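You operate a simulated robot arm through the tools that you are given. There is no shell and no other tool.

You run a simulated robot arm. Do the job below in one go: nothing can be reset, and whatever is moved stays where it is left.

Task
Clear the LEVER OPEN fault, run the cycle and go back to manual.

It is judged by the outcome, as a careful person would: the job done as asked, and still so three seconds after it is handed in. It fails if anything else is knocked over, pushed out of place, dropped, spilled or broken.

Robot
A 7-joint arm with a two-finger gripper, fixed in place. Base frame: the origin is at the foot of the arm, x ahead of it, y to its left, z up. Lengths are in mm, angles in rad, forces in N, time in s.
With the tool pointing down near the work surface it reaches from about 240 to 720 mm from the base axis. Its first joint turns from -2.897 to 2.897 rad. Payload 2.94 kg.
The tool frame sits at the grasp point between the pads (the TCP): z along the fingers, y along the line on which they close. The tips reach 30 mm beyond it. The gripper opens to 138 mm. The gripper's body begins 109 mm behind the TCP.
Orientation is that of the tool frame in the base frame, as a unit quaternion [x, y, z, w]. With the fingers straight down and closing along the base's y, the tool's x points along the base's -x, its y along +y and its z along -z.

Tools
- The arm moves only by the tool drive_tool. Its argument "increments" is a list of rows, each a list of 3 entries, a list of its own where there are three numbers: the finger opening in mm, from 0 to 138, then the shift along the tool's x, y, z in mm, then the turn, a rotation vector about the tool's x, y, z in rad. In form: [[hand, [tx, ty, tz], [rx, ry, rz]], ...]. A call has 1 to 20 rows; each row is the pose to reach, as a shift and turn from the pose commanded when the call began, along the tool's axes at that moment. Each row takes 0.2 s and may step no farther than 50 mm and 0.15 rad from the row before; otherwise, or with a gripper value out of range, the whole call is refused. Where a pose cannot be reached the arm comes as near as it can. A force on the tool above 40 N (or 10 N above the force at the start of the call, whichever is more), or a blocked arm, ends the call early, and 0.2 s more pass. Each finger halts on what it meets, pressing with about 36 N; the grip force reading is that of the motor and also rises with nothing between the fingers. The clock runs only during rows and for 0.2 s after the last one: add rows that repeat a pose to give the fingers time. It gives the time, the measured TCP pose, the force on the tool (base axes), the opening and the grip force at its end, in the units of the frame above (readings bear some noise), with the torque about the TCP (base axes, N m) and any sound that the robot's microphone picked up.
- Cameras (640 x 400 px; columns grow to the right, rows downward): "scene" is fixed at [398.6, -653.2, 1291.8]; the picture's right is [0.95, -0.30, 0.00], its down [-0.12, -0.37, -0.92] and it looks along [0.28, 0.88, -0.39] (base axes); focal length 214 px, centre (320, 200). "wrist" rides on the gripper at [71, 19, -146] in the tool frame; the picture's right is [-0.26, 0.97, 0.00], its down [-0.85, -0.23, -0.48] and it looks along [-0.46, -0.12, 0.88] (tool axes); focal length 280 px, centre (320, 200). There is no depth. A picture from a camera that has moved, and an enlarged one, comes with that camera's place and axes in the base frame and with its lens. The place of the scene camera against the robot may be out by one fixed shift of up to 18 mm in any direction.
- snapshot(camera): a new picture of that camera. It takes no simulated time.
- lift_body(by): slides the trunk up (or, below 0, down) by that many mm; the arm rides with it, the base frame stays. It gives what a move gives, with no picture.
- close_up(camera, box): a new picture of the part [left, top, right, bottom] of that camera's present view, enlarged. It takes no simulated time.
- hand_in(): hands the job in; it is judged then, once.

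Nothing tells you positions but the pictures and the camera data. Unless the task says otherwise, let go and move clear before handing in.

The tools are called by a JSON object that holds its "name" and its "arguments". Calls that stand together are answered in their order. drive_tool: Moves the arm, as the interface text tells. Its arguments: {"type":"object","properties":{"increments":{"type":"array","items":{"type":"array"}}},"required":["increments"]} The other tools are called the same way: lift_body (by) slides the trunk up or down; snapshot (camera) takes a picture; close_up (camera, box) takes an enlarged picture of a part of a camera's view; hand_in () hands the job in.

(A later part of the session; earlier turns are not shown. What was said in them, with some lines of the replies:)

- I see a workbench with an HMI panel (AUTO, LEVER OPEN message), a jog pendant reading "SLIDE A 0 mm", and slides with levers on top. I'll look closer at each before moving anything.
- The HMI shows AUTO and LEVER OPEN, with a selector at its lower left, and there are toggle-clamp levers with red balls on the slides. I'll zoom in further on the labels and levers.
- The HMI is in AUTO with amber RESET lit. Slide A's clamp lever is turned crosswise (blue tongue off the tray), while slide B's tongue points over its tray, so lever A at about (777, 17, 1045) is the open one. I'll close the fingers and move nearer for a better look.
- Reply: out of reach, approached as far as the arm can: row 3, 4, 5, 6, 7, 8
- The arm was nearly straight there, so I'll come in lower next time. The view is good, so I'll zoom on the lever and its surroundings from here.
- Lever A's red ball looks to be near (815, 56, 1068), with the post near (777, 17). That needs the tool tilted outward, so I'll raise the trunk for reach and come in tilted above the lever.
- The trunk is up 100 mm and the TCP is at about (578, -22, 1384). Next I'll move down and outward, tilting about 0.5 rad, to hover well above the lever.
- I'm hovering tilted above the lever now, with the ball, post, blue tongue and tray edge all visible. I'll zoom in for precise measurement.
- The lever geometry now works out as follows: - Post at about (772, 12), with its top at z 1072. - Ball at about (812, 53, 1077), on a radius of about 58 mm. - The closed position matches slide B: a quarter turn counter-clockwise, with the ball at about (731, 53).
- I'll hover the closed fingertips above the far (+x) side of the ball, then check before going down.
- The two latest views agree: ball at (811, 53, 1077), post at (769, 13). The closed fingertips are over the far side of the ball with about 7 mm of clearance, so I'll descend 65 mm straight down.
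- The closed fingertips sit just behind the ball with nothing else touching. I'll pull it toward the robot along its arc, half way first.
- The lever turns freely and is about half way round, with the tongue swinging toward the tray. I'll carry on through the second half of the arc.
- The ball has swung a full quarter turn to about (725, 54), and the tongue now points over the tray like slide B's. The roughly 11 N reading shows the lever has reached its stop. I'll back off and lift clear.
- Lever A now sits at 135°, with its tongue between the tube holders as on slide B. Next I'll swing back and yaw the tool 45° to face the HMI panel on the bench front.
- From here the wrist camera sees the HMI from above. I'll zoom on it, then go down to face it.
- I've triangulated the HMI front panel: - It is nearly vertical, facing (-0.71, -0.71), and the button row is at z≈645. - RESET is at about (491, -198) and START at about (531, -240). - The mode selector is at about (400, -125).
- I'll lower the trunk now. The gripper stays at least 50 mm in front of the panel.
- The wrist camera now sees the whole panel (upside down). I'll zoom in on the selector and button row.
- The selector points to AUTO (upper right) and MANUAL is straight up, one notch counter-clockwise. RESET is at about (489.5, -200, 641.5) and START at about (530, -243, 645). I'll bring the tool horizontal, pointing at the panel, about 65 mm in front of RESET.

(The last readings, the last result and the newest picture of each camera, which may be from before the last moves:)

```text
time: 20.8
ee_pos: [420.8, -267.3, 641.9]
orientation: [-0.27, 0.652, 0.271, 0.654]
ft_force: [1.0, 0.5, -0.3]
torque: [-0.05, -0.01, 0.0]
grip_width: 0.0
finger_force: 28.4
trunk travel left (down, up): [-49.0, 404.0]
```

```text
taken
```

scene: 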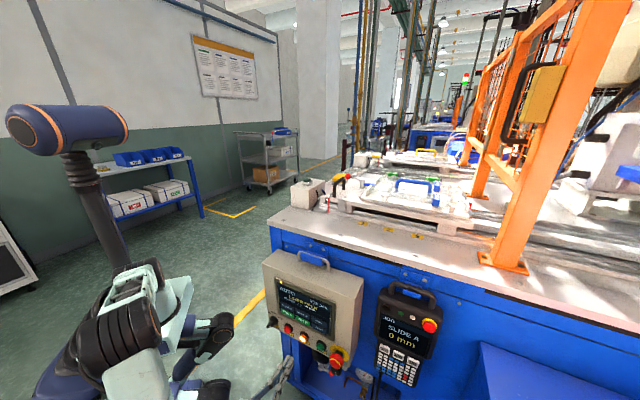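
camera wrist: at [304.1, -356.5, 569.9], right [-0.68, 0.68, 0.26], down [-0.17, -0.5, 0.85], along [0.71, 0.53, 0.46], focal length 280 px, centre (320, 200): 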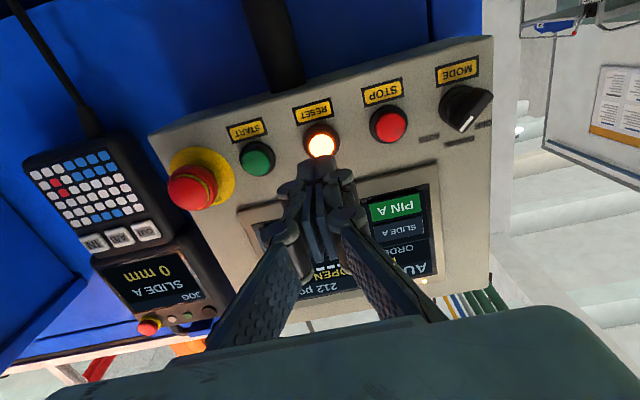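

The tool is horizontal and lined up with RESET: the predicted pixel for RESET matches the observed one. I'll advance to just short of contact, then press gently in small steps.

{"name": "drive_tool", "arguments": {"increments": [[0, [0, -0.7, 25], [0, 0, 0]], [0, [0, -0.7, 45], [0, 0, 0]], [0, [0, -0.7, 56], [0, 0, 0]], [0, [0, -0.7, 60], [0, 0, 0]], [0, [0, -0.7, 62], [0, 0, 0]]]}}

{"name": "snapshot", "arguments": {"camera": "wrist"}}

{"name": "close_up", "arguments": {"camera": "scene", "box": [255, 260, 355, 380]}}

```text
time: 22.0
ee_pos: [463.7, -222.3, 640.7]
orientation: [-0.271, 0.653, 0.27, 0.653]
ft_force: [-0.4, -0.2, -0.3]
torque: [0.03, 0.01, 0.0]
grip_width: 0.1
finger_force: 27.9
trunk travel left (down, up): [-49.0, 404.0]
```

```text
taken
camera wrist: at [347.9, -311.9, 569.7], right [-0.68, 0.68, 0.26], down [-0.17, -0.5, 0.85], along [0.71, 0.53, 0.46], focal length 280 px, centre (320, 200)
```

wrist: 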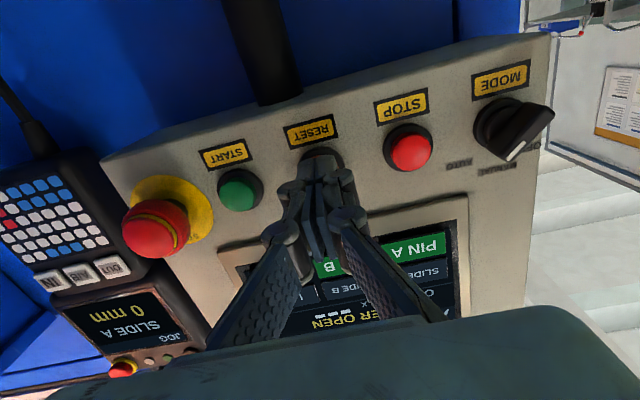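

```text
3.33 times, centred on (305, 320) of scene
camera zoom: at [398.6, -653.2, 1291.8], right [0.95, -0.3, 0.0], down [-0.12, -0.37, -0.92], along [0.28, 0.88, -0.39], focal length 715 px, centre (370, -200)
```

zoom: 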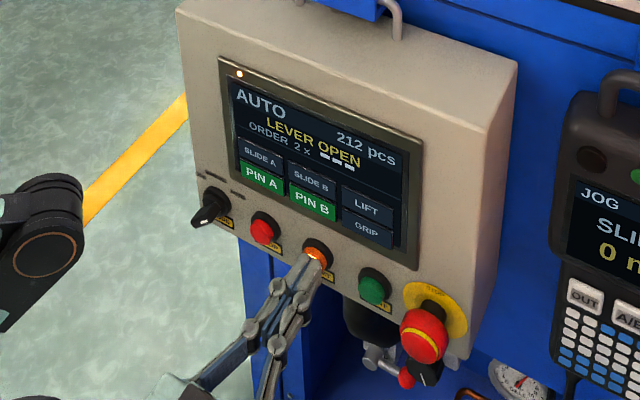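

The fingertips are right on the RESET cap, with no contact force yet. I'll press in slowly by a few mm and look at the display.

{"name": "drive_tool", "arguments": {"increments": [[0, [0, 0, 2], [0, 0, 0]], [0, [0, 0, 4], [0, 0, 0]], [0, [0, 0, 6], [0, 0, 0]], [0, [0, 0, 8], [0, 0, 0]], [0, [0, 0, 8], [0, 0, 0]]]}}

{"name": "close_up", "arguments": {"camera": "scene", "box": [255, 260, 355, 380]}}

```text
time: 23.2
ee_pos: [468.8, -219.6, 640.3]
orientation: [-0.27, 0.653, 0.272, 0.653]
ft_force: [-24.2, -11.9, 2.1]
torque: [0.08, -0.07, 0.25]
grip_width: 5.9
finger_force: 28.1
trunk travel left (down, up): [-49.0, 404.0]
heard: click
```

```text
3.33 times, centred on (305, 320) of scene
camera zoom: at [398.6, -653.2, 1291.8], right [0.95, -0.3, 0.0], down [-0.12, -0.37, -0.92], along [0.28, 0.88, -0.39], focal length 715 px, centre (370, -200)
```

zoom: 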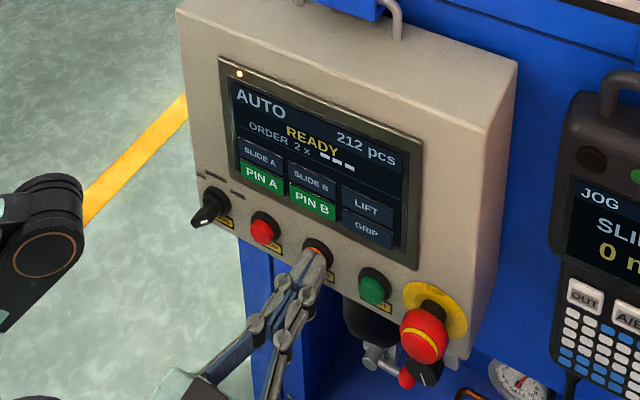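

RESET clicked and the display now reads READY, so the fault is cleared. I'll back off, shift 60 mm right to START, and stop just short of it.

{"name": "drive_tool", "arguments": {"increments": [[0, [0, 0, -10], [0, 0, 0]], [0, [0, 0, -30], [0, 0, 0]], [0, [-1, -20, -40], [0, 0, 0]], [0, [-2, -40, -40], [0, 0, 0]], [0, [-2, -59.5, -40], [0, 0, 0]], [0, [-2, -59.5, -40], [0, 0, 0]]]}}

{"name": "snapshot", "arguments": {"camera": "wrist"}}

{"name": "close_up", "arguments": {"camera": "scene", "box": [255, 240, 455, 390]}}

```text
time: 24.6
ee_pos: [487.5, -287.7, 640.8]
orientation: [-0.271, 0.653, 0.271, 0.653]
ft_force: [-0.2, -0.7, 0.0]
torque: [0.01, 0.0, 0.0]
grip_width: 0.0
finger_force: 28.6
trunk travel left (down, up): [-49.0, 404.0]
```

```text
taken
camera wrist: at [370.2, -376.9, 569.9], right [-0.68, 0.68, 0.26], down [-0.17, -0.5, 0.85], along [0.71, 0.53, 0.46], focal length 280 px, centre (320, 200)
```

wrist: 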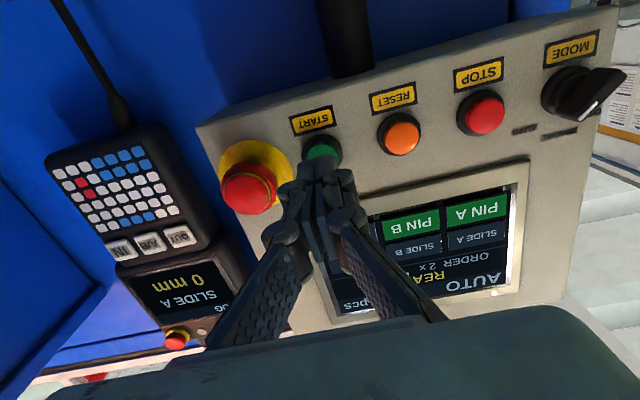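

```text
2.67 times, centred on (355, 315) of scene
camera zoom: at [398.6, -653.2, 1291.8], right [0.95, -0.3, 0.0], down [-0.12, -0.37, -0.92], along [0.28, 0.88, -0.39], focal length 572 px, centre (227, -107)
```

zoom: 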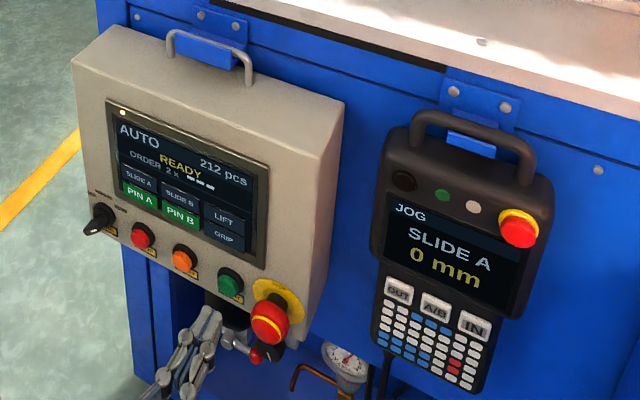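

The fingertips are in front of START with the E-stop well to the side. The arm is clear of the slides, so I'll press START in small steps.

{"name": "drive_tool", "arguments": {"increments": [[0, [0, 1, 15], [0, 0, 0]], [0, [0, 1, 25], [0, 0, 0]], [0, [0, 1, 29], [0, 0, 0]], [0, [0, 1, 31], [0, 0, 0]], [0, [0, 1, 33], [0, 0, 0]], [0, [0, 1, 35], [0, 0, 0]], [0, [0, 1, 37], [0, 0, 0]], [0, [0, 1, 37], [0, 0, 0]]]}}

{"name": "close_up", "arguments": {"camera": "scene", "box": [255, 240, 455, 390]}}

{"name": "snapshot", "arguments": {"camera": "scene"}}

```text
time: 26.4
ee_pos: [509.9, -261.5, 641.8]
orientation: [-0.27, 0.653, 0.271, 0.653]
ft_force: [-7.0, -5.2, -1.7]
torque: [-0.09, 0.05, 0.01]
grip_width: 6.0
finger_force: 28.6
trunk travel left (down, up): [-49.0, 404.0]
heard: click
```

```text
2.67 times, centred on (355, 315) of scene
camera zoom: at [398.6, -653.2, 1291.8], right [0.95, -0.3, 0.0], down [-0.12, -0.37, -0.92], along [0.28, 0.88, -0.39], focal length 572 px, centre (227, -107)
```

zoom: 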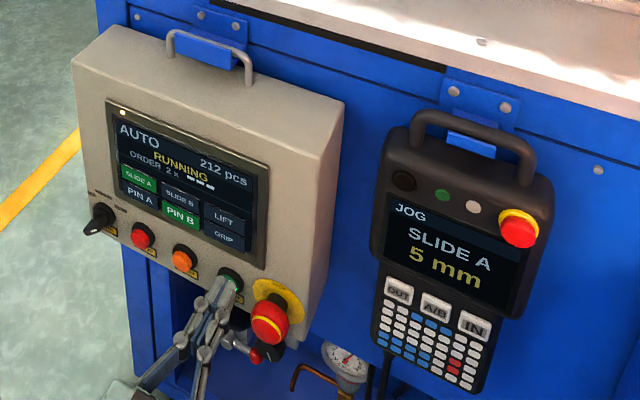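

```text
taken
```

scene: 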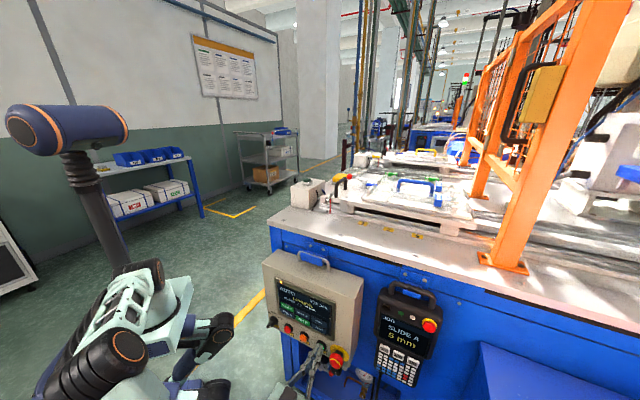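

START clicked and the display reads RUNNING, with slide A already moving. I'll back away from the button and wait for the cycle to finish.

{"name": "drive_tool", "arguments": {"increments": [[0, [0, 0, -20], [0, 0, 0]], [0, [0, 0, -45], [0, 0, 0]], [0, [0, 0, -60], [0, 0, 0]], [0, [0, 0, -60], [0, 0, 0]], [0, [0, 0, -60], [0, 0, 0]], [0, [0, 0, -60], [0, 0, 0]], [0, [0, 0, -60], [0, 0, 0]], [0, [0, 0, -60], [0, 0, 0]], [0, [0, 0, -60], [0, 0, 0]], [0, [0, 0, -60], [0, 0, 0]]]}}

{"name": "close_up", "arguments": {"camera": "scene", "box": [255, 240, 455, 390]}}

{"name": "snapshot", "arguments": {"camera": "scene"}}

```text
time: 28.6
ee_pos: [469.0, -304.0, 642.0]
orientation: [-0.27, 0.653, 0.271, 0.653]
ft_force: [0.1, -0.6, 0.3]
torque: [-0.01, 0.01, -0.02]
grip_width: 0.1
finger_force: 28.6
trunk travel left (down, up): [-49.0, 404.0]
```

```text
2.67 times, centred on (355, 315) of scene
camera zoom: at [398.6, -653.2, 1291.8], right [0.95, -0.3, 0.0], down [-0.12, -0.37, -0.92], along [0.28, 0.88, -0.39], focal length 572 px, centre (227, -107)
```

zoom: 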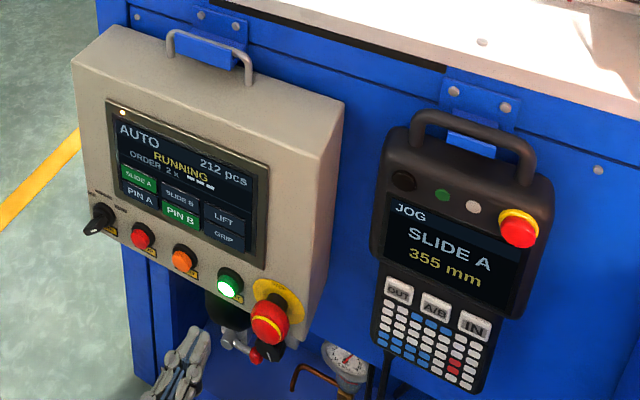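

```text
taken
```

scene: 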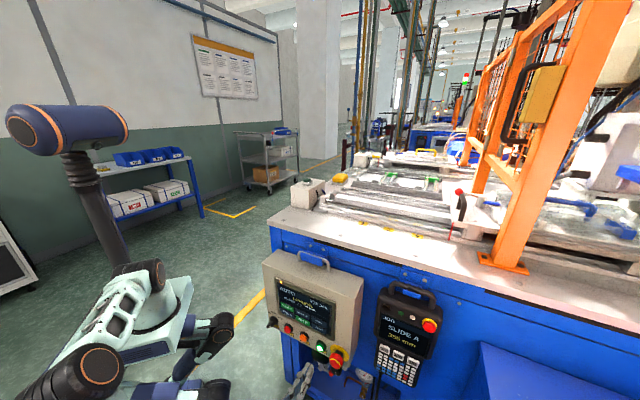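

The cycle is running and slide A is travelling out. While it runs I'll move in front of the selector at a safe standoff, open the fingers to 45 mm and roll 45° to match the bar in AUTO.

{"name": "drive_tool", "arguments": {"increments": [[10, [0, 22.45, 0], [0, 0, 0.098]], [20, [0, 44.9, 0], [0, 0, 0.196]], [30, [0, 67.4, 0], [0, 0, 0.294]], [40, [0, 89.8, 0], [0, 0, 0.393]], [45, [0, 112.3, 0], [0, 0, 0.491]], [45, [0, 134.7, 0], [0, 0, 0.589]], [45, [0, 157.2, 0], [0, 0, 0.687]], [45, [0, 179.6, 0], [0, 0, 0.785]], [45, [0, 179.6, 0], [0, 0, 0.785]]]}}

{"name": "snapshot", "arguments": {"camera": "wrist"}}

{"name": "snapshot", "arguments": {"camera": "scene"}}

{"name": "close_up", "arguments": {"camera": "scene", "box": [255, 240, 455, 390]}}

```text
time: 30.6
ee_pos: [342.3, -175.9, 640.5]
orientation: [0.002, 0.707, 0.501, 0.499]
ft_force: [-0.1, -0.1, 0.1]
torque: [-0.05, -0.03, -0.01]
grip_width: 44.8
finger_force: 0.0
trunk travel left (down, up): [-49.0, 404.0]
```

```text
taken
camera wrist: at [194.2, -233.1, 605.2], right [-0.35, 0.35, 0.87], down [0.2, -0.88, 0.44], along [0.91, 0.33, 0.24], focal length 280 px, centre (320, 200)
```

wrist: 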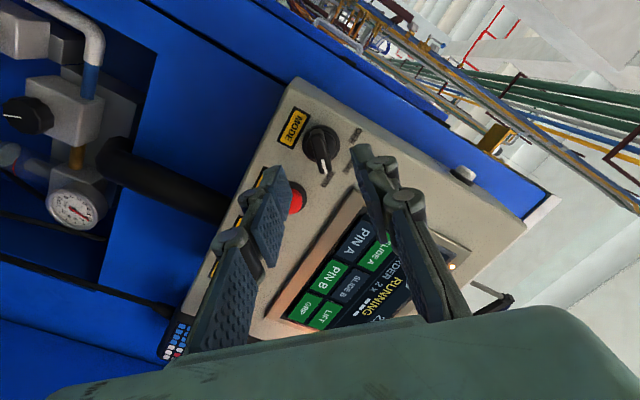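

```text
taken
```

scene: 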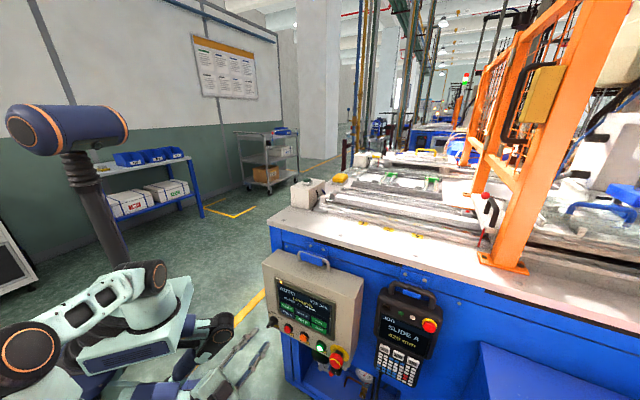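

```text
2.67 times, centred on (355, 315) of scene
camera zoom: at [398.6, -653.2, 1291.8], right [0.95, -0.3, 0.0], down [-0.12, -0.37, -0.92], along [0.28, 0.88, -0.39], focal length 572 px, centre (227, -107)
```

zoom: 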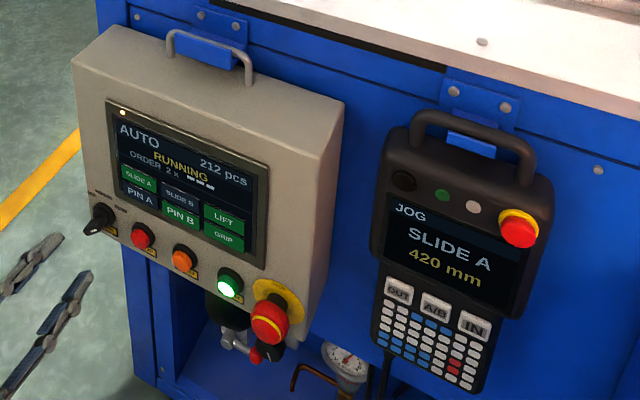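

LIFT and GRIP are active with slide A at 420 mm, so the cycle is progressing. I'll zoom on the selector to measure it while waiting.

{"name": "close_up", "arguments": {"camera": "wrist", "box": [260, 90, 400, 210]}}

{"name": "drive_tool", "arguments": {"increments": [[45, [0, 0, 0], [0, 0, 0]], [45, [0, 0, 0], [0, 0, 0]], [45, [0, 0, 0], [0, 0, 0]], [45, [0, 0, 0], [0, 0, 0]], [45, [0, 0, 0], [0, 0, 0]], [45, [0, 0, 0], [0, 0, 0]], [45, [0, 0, 0], [0, 0, 0]], [45, [0, 0, 0], [0, 0, 0]], [45, [0, 0, 0], [0, 0, 0]], [45, [0, 0, 0], [0, 0, 0]]]}}

{"name": "close_up", "arguments": {"camera": "scene", "box": [255, 240, 455, 390]}}

```text
3.33 times, centred on (330, 150) of wrist
camera zoom: at [194.2, -233.1, 605.2], right [-0.35, 0.35, 0.87], down [0.2, -0.88, 0.44], along [0.91, 0.33, 0.24], focal length 935 px, centre (287, 367)
```

zoom: 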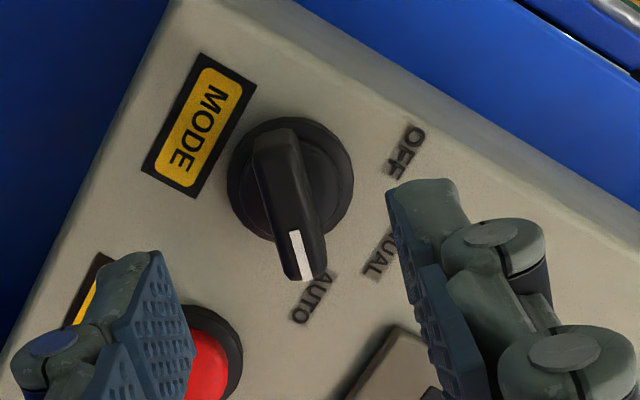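

```text
time: 32.8
ee_pos: [342.4, -175.5, 641.4]
orientation: [0.0, 0.707, 0.5, 0.5]
ft_force: [0.1, -1.0, -0.8]
torque: [0.02, -0.02, 0.01]
grip_width: 45.1
finger_force: 0.0
trunk travel left (down, up): [-49.0, 404.0]
```

```text
2.67 times, centred on (355, 315) of scene
camera zoom: at [398.6, -653.2, 1291.8], right [0.95, -0.3, 0.0], down [-0.12, -0.37, -0.92], along [0.28, 0.88, -0.39], focal length 572 px, centre (227, -107)
```

zoom: 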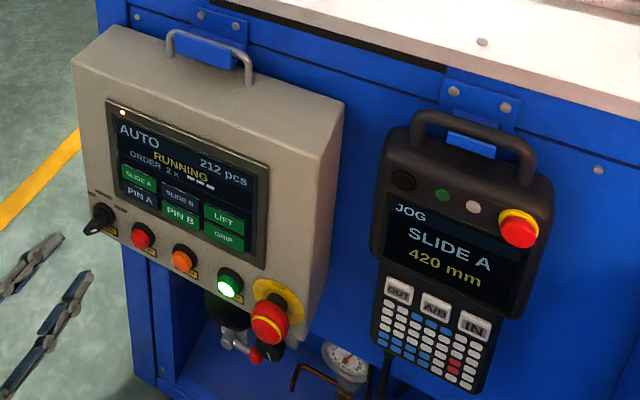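

The selector bar lies exactly between the opened fingers, with its axis at u≈366, z≈643 and its front at n≈192. The cycle is still running, so I'll keep waiting.

{"name": "drive_tool", "arguments": {"increments": [[45, [0, 0, 0], [0, 0, 0]], [45, [0, 0, 0], [0, 0, 0]], [45, [0, 0, 0], [0, 0, 0]], [45, [0, 0, 0], [0, 0, 0]], [45, [0, 0, 0], [0, 0, 0]], [45, [0, 0, 0], [0, 0, 0]], [45, [0, 0, 0], [0, 0, 0]], [45, [0, 0, 0], [0, 0, 0]], [45, [0, 0, 0], [0, 0, 0]], [45, [0, 0, 0], [0, 0, 0]], [45, [0, 0, 0], [0, 0, 0]], [45, [0, 0, 0], [0, 0, 0]], [45, [0, 0, 0], [0, 0, 0]], [45, [0, 0, 0], [0, 0, 0]], [45, [0, 0, 0], [0, 0, 0]]]}}

{"name": "close_up", "arguments": {"camera": "scene", "box": [255, 240, 455, 390]}}

{"name": "snapshot", "arguments": {"camera": "scene"}}

```text
time: 36.0
ee_pos: [342.5, -175.8, 640.7]
orientation: [-0.001, 0.707, 0.5, 0.5]
ft_force: [0.5, 0.3, 0.3]
torque: [-0.02, 0.01, 0.01]
grip_width: 45.0
finger_force: 0.0
trunk travel left (down, up): [-49.0, 404.0]
```

```text
2.67 times, centred on (355, 315) of scene
camera zoom: at [398.6, -653.2, 1291.8], right [0.95, -0.3, 0.0], down [-0.12, -0.37, -0.92], along [0.28, 0.88, -0.39], focal length 572 px, centre (227, -107)
```

zoom: 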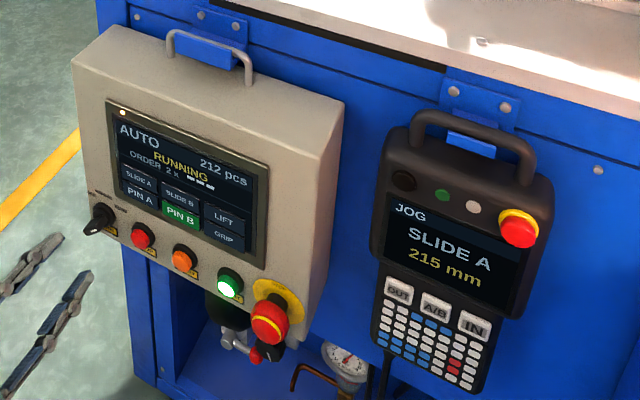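

```text
taken
```

scene: 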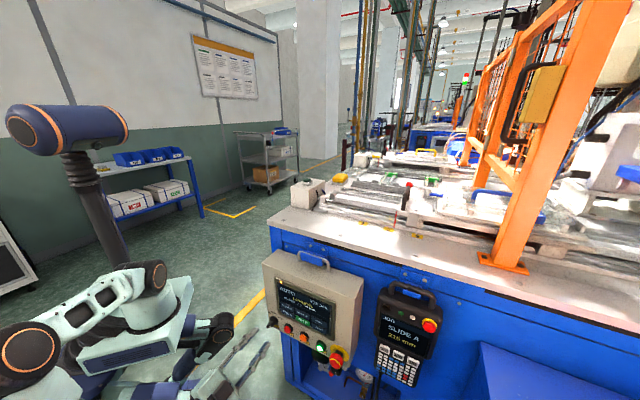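

Slide A is on its way back (215 mm). I'll wait for it to finish.

{"name": "drive_tool", "arguments": {"increments": [[45, [0, 0, 0], [0, 0, 0]], [45, [0, 0, 0], [0, 0, 0]], [45, [0, 0, 0], [0, 0, 0]], [45, [0, 0, 0], [0, 0, 0]], [45, [0, 0, 0], [0, 0, 0]], [45, [0, 0, 0], [0, 0, 0]], [45, [0, 0, 0], [0, 0, 0]], [45, [0, 0, 0], [0, 0, 0]], [45, [0, 0, 0], [0, 0, 0]], [45, [0, 0, 0], [0, 0, 0]], [45, [0, 0, 0], [0, 0, 0]], [45, [0, 0, 0], [0, 0, 0]], [45, [0, 0, 0], [0, 0, 0]], [45, [0, 0, 0], [0, 0, 0]], [45, [0, 0, 0], [0, 0, 0]]]}}

{"name": "close_up", "arguments": {"camera": "scene", "box": [255, 240, 455, 390]}}

{"name": "snapshot", "arguments": {"camera": "scene"}}

```text
time: 39.2
ee_pos: [342.0, -175.5, 641.3]
orientation: [0.0, 0.707, 0.5, 0.5]
ft_force: [0.3, -0.4, -0.1]
torque: [-0.04, 0.03, 0.02]
grip_width: 44.9
finger_force: 0.0
trunk travel left (down, up): [-49.0, 404.0]
```

```text
2.67 times, centred on (355, 315) of scene
camera zoom: at [398.6, -653.2, 1291.8], right [0.95, -0.3, 0.0], down [-0.12, -0.37, -0.92], along [0.28, 0.88, -0.39], focal length 572 px, centre (227, -107)
```

zoom: 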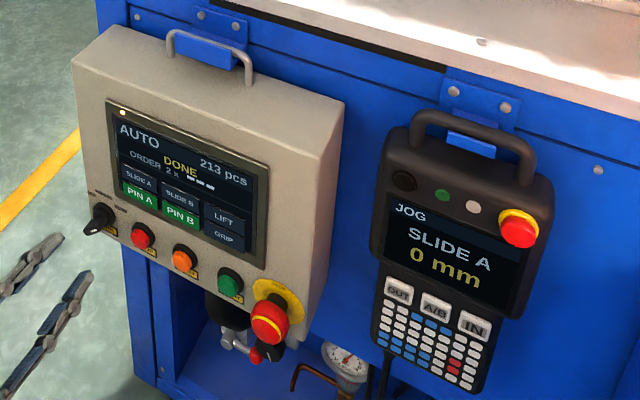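

```text
taken
```

scene: 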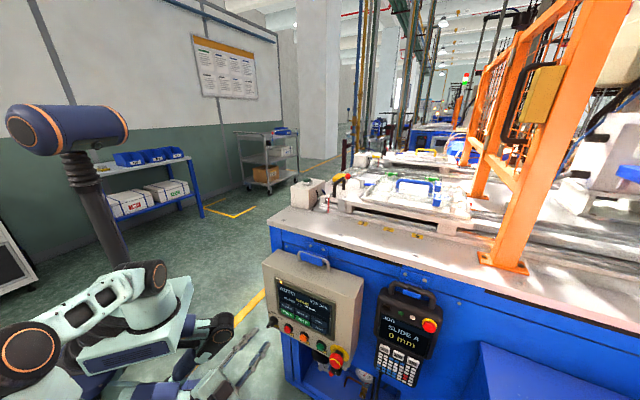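

The cycle has finished: DONE, 213 pcs, slide A at 0 mm and both pins green. I'll advance the open fingers over the selector bar.

{"name": "drive_tool", "arguments": {"increments": [[45, [-1.4, 1.4, 20], [0, 0, 0]], [45, [-1.4, 1.4, 38], [0, 0, 0]], [45, [-1.4, 1.4, 46], [0, 0, 0]], [45, [-1.4, 1.4, 51], [0, 0, 0]], [45, [-1.4, 1.4, 55], [0, 0, 0]], [45, [-1.4, 1.4, 55], [0, 0, 0]]]}}

{"name": "snapshot", "arguments": {"camera": "wrist"}}

{"name": "close_up", "arguments": {"camera": "wrist", "box": [240, 100, 400, 220]}}

{"name": "close_up", "arguments": {"camera": "scene", "box": [245, 270, 345, 370]}}

```text
time: 40.6
ee_pos: [380.7, -136.9, 644.4]
orientation: [-0.001, 0.707, 0.5, 0.5]
ft_force: [-0.5, 0.2, 0.6]
torque: [0.02, 0.0, 0.0]
grip_width: 45.0
finger_force: 0.0
trunk travel left (down, up): [-49.0, 404.0]
```

```text
taken
camera wrist: at [233.5, -195.3, 608.0], right [-0.35, 0.35, 0.87], down [0.2, -0.88, 0.44], along [0.91, 0.33, 0.24], focal length 280 px, centre (320, 200)
```

wrist: 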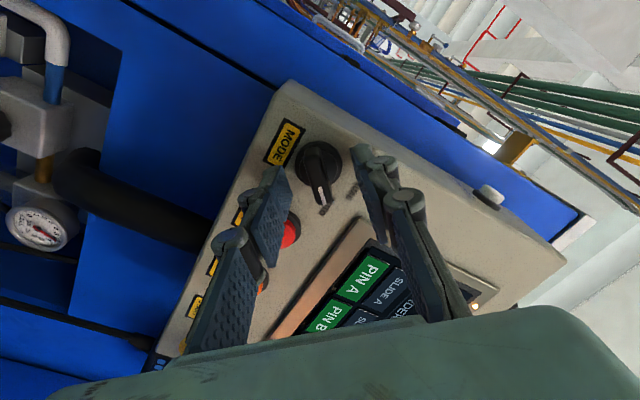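

```text
3.33 times, centred on (320, 160) of wrist
camera zoom: at [233.5, -195.3, 608.0], right [-0.35, 0.35, 0.87], down [0.2, -0.88, 0.44], along [0.91, 0.33, 0.24], focal length 935 px, centre (320, 333)
```

zoom: 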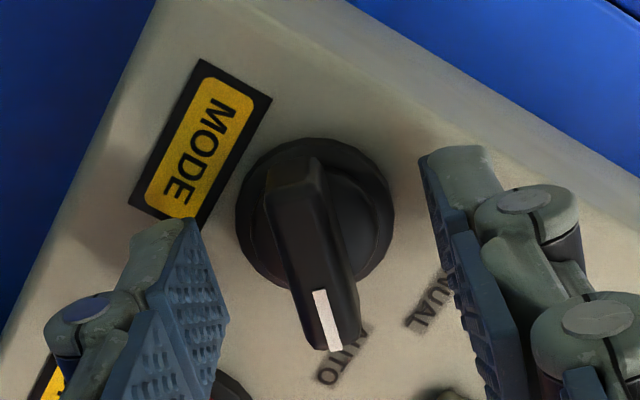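

```text
4.00 times, centred on (295, 320) of scene
camera zoom: at [398.6, -653.2, 1291.8], right [0.95, -0.3, 0.0], down [-0.12, -0.37, -0.92], along [0.28, 0.88, -0.39], focal length 858 px, centre (420, -280)
```

zoom: 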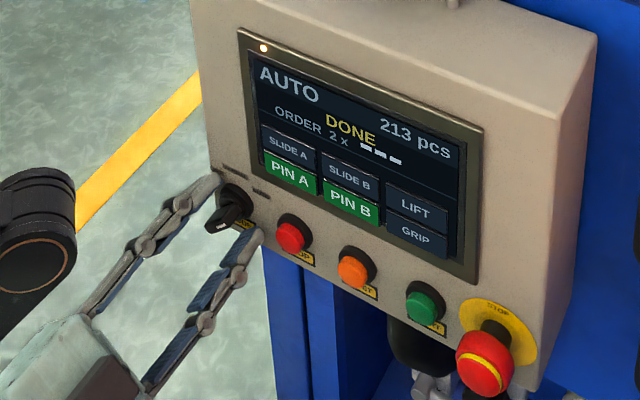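

The fingertips straddle the bar about 12 mm deep, not touching the panel or STOP. I'll close onto the bar.

{"name": "drive_tool", "arguments": {"increments": [[25, [0.7, -0.7, 1], [0, 0, 0]], [14, [0.7, -0.7, 1], [0, 0, 0]], [6, [0.7, -0.7, 1], [0, 0, 0]], [4, [0.7, -0.7, 1], [0, 0, 0]], [4, [0.7, -0.7, 1], [0, 0, 0]]]}}

{"name": "close_up", "arguments": {"camera": "wrist", "box": [240, 100, 400, 220]}}

{"name": "close_up", "arguments": {"camera": "scene", "box": [245, 270, 345, 370]}}

```text
time: 41.8
ee_pos: [381.7, -136.7, 643.2]
orientation: [0.0, 0.707, 0.5, 0.5]
ft_force: [-0.8, 0.7, 1.2]
torque: [0.05, -0.09, 0.01]
grip_width: 23.5
finger_force: 44.8
trunk travel left (down, up): [-49.0, 404.0]
```

```text
3.33 times, centred on (320, 160) of wrist
camera zoom: at [233.8, -195.0, 607.4], right [-0.35, 0.35, 0.87], down [0.2, -0.88, 0.44], along [0.91, 0.33, 0.24], focal length 935 px, centre (320, 333)
```

zoom: 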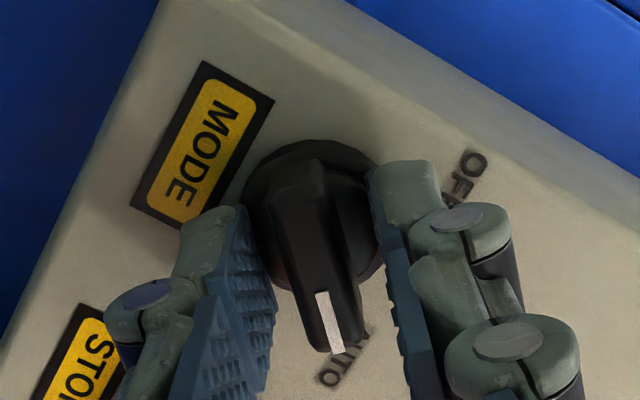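

```text
4.00 times, centred on (295, 320) of scene
camera zoom: at [398.6, -653.2, 1291.8], right [0.95, -0.3, 0.0], down [-0.12, -0.37, -0.92], along [0.28, 0.88, -0.39], focal length 858 px, centre (420, -280)
```

zoom: 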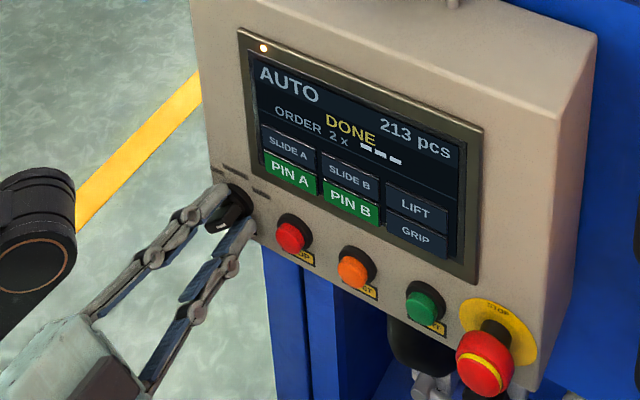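

The fingers stopped at 23.5 mm, so they're gripping the round knob base rather than the bar. I'll open, back out about 6 mm and close on the bar itself.

{"name": "drive_tool", "arguments": {"increments": [[32, [0, 0, 0], [0, 0, 0]], [34, [0, 0, -3], [0, 0, 0]], [34, [0, 0, -6], [0, 0, 0]], [20, [0, 0, -6], [0, 0, 0]], [10, [0, 0, -6], [0, 0, 0]], [6, [0, 0, -6], [0, 0, 0]], [4, [0, 0, -6], [0, 0, 0]], [4, [0, 0, -6], [0, 0, 0]]]}}

{"name": "close_up", "arguments": {"camera": "wrist", "box": [240, 100, 400, 220]}}

{"name": "close_up", "arguments": {"camera": "scene", "box": [255, 295, 315, 345]}}

```text
time: 43.6
ee_pos: [377.0, -140.2, 644.1]
orientation: [0.001, 0.707, 0.5, 0.5]
ft_force: [-0.6, 0.7, 0.2]
torque: [0.02, 0.0, 0.05]
grip_width: 10.7
finger_force: 37.9
trunk travel left (down, up): [-49.0, 404.0]
```

```text
3.33 times, centred on (320, 160) of wrist
camera zoom: at [229.3, -199.0, 607.1], right [-0.35, 0.35, 0.87], down [0.2, -0.88, 0.44], along [0.91, 0.33, 0.24], focal length 935 px, centre (320, 333)
```

zoom: 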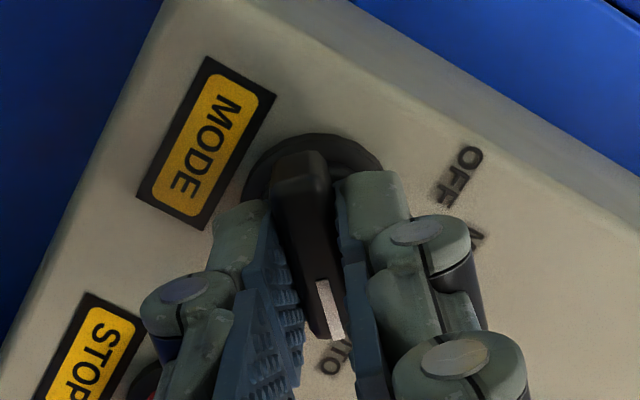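

```text
8.00 times, centred on (285, 320) of scene
camera zoom: at [398.6, -653.2, 1291.8], right [0.95, -0.3, 0.0], down [-0.12, -0.37, -0.92], along [0.28, 0.88, -0.39], focal length 1716 px, centre (600, -760)
```

zoom: 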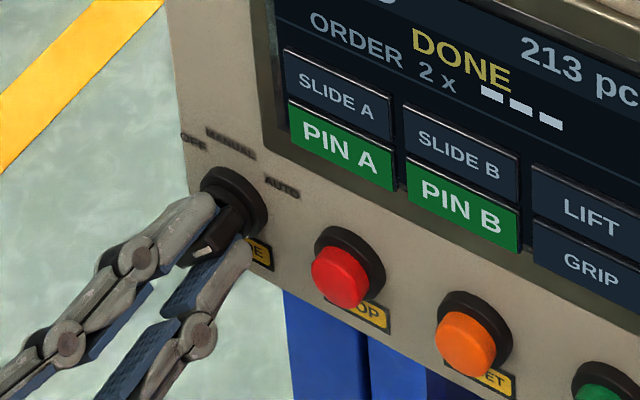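

I have the bar itself now (10.7 mm). I'll turn it one notch counter-clockwise (45°) about the knob axis, in small steps.

{"name": "drive_tool", "arguments": {"increments": [[4, [0, 0, 0], [0, 0, -0.1]], [4, [0, 0, 0], [0, 0, -0.2]], [4, [0, 0, 0], [0, 0, -0.3]], [4, [0, 0, 0], [0, 0, -0.4]], [4, [0, 0, 0], [0, 0, -0.5]], [4, [0, 0, 0], [0, 0, -0.6]], [4, [0, 0, 0], [0, 0, -0.7]], [4, [0, 0, 0], [0, 0, -0.785]], [4, [0, 0, 0], [0, 0, -0.785]]]}}

{"name": "snapshot", "arguments": {"camera": "wrist"}}

{"name": "close_up", "arguments": {"camera": "scene", "box": [255, 275, 335, 345]}}

```text
time: 45.6
ee_pos: [376.3, -140.8, 644.1]
orientation: [-0.272, 0.652, 0.272, 0.653]
ft_force: [-11.4, 16.9, -0.2]
torque: [-0.01, 0.04, 0.47]
grip_width: 10.6
finger_force: 37.6
trunk travel left (down, up): [-49.0, 404.0]
```

```text
taken
camera wrist: at [260.3, -230.0, 573.0], right [-0.68, 0.68, 0.26], down [-0.17, -0.5, 0.85], along [0.71, 0.54, 0.46], focal length 280 px, centre (320, 200)
```

wrist: 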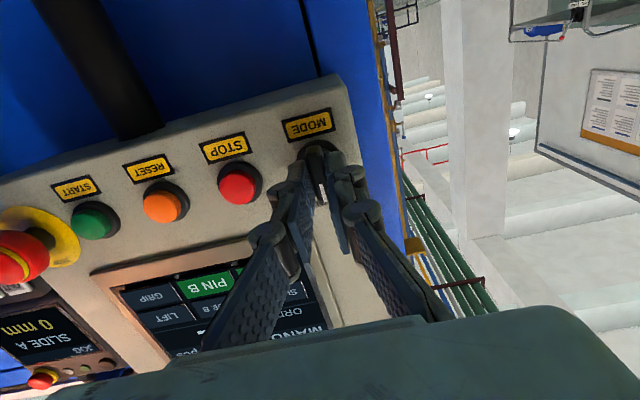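

```text
5.71 times, centred on (295, 310) of scene
camera zoom: at [398.6, -653.2, 1291.8], right [0.95, -0.3, 0.0], down [-0.12, -0.37, -0.92], along [0.28, 0.88, -0.39], focal length 1226 px, centre (463, -429)
```

zoom: 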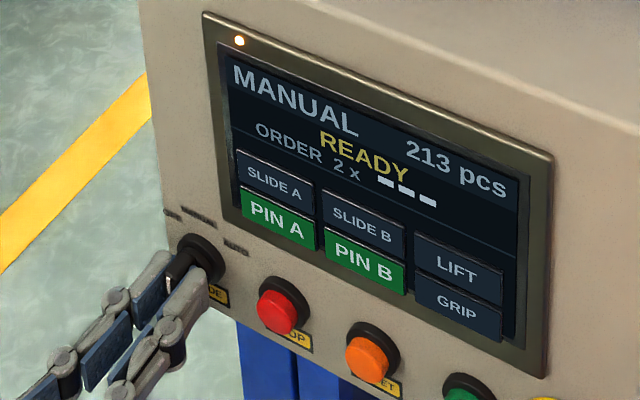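

The display now reads MANUAL, READY, 213 pcs. I'll release the bar and back straight out.

{"name": "drive_tool", "arguments": {"increments": [[18, [0, 0.7, 0], [0, 0, 0]], [32, [0, 0.7, 0], [0, 0, 0]], [36, [0, 0.7, 0], [0, 0, 0]], [36, [0, 0.7, -15], [0, 0, 0]], [36, [0, 0.7, -40], [0, 0, 0]], [36, [0, 0.7, -70], [0, 0, 0]], [36, [0, 0.7, -70], [0, 0, 0]]]}}

{"name": "snapshot", "arguments": {"camera": "wrist"}}

{"name": "snapshot", "arguments": {"camera": "scene"}}

{"name": "close_up", "arguments": {"camera": "scene", "box": [255, 240, 455, 390]}}

{"name": "close_up", "arguments": {"camera": "scene", "box": [300, 135, 480, 245]}}

```text
time: 47.2
ee_pos: [324.5, -191.1, 642.7]
orientation: [-0.27, 0.654, 0.27, 0.654]
ft_force: [0.5, 0.2, 0.9]
torque: [0.04, 0.0, -0.02]
grip_width: 36.0
finger_force: 0.0
trunk travel left (down, up): [-49.0, 404.0]
```

```text
taken
camera wrist: at [209.1, -281.3, 572.4], right [-0.68, 0.68, 0.26], down [-0.17, -0.5, 0.85], along [0.71, 0.53, 0.46], focal length 280 px, centre (320, 200)
```

wrist: 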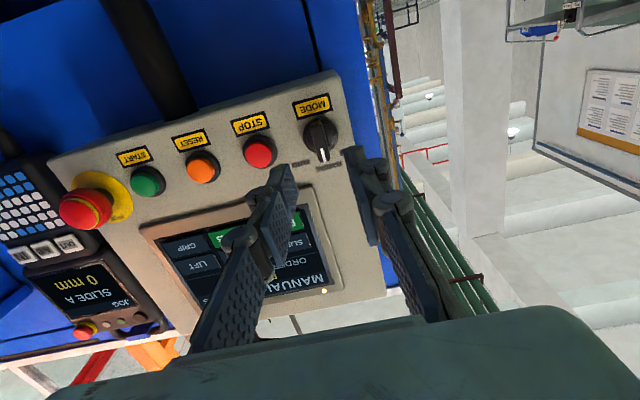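

```text
taken
```

scene: 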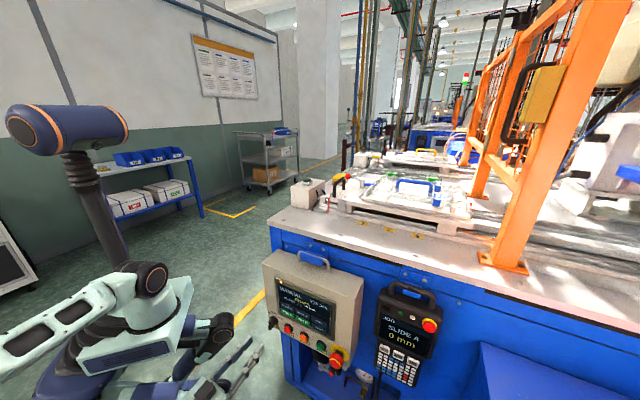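

```text
2.67 times, centred on (355, 315) of scene
camera zoom: at [398.6, -653.2, 1291.8], right [0.95, -0.3, 0.0], down [-0.12, -0.37, -0.92], along [0.28, 0.88, -0.39], focal length 572 px, centre (227, -107)
```

zoom: 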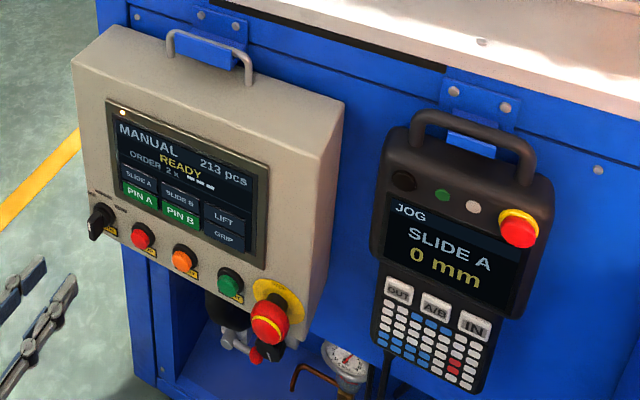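

```text
3.56 times, centred on (390, 190) of scene
camera zoom: at [398.6, -653.2, 1291.8], right [0.95, -0.3, 0.0], down [-0.12, -0.37, -0.92], along [0.28, 0.88, -0.39], focal length 763 px, centre (71, 236)
```

zoom: 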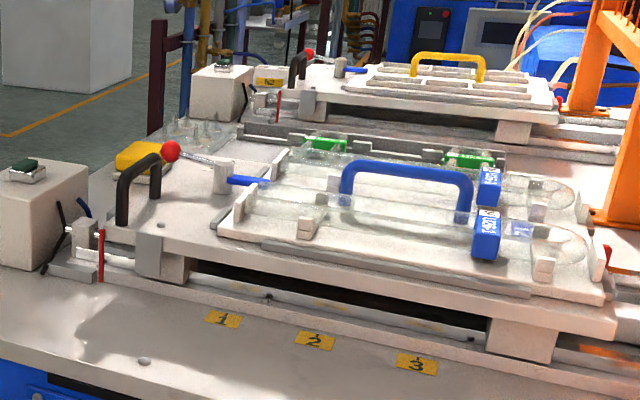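

The fault is cleared, one cycle ran (213 pcs, slide A back at 0 mm), and the selector points up to MANUAL with READY showing. The tray, tubes and everything else are in place, and the gripper is open and clear of the panel, so I'm handing in.

{"name": "hand_in", "arguments": {}}

```text
The job is handed in.
```

The LEVER OPEN fault is cleared, one cycle has run, and the machine is back in MANUAL. I have handed the job in.

- **Fault:** the clamp lever on slide A was open. I turned it a quarter turn so its blue tongue sits over the tray like slide B's. I then pressed RESET, and the display went to READY.
- **Cycle:** I pressed START once. Slide A went out to 420 mm and came back to 0 mm, and the display showed DONE. The count rose from 212 to 213 pcs.
- **Mode:** I turned the selector one notch from AUTO to MANUAL. The display reads MANUAL, READY.

The display shows "ORDER 2 x" both before and after the run. I took "run the cycle" to mean one cycle, so I ran only one.

In the last pictures the tray, tubes and everything else looked in place, and the gripper was open and clear of the panel.
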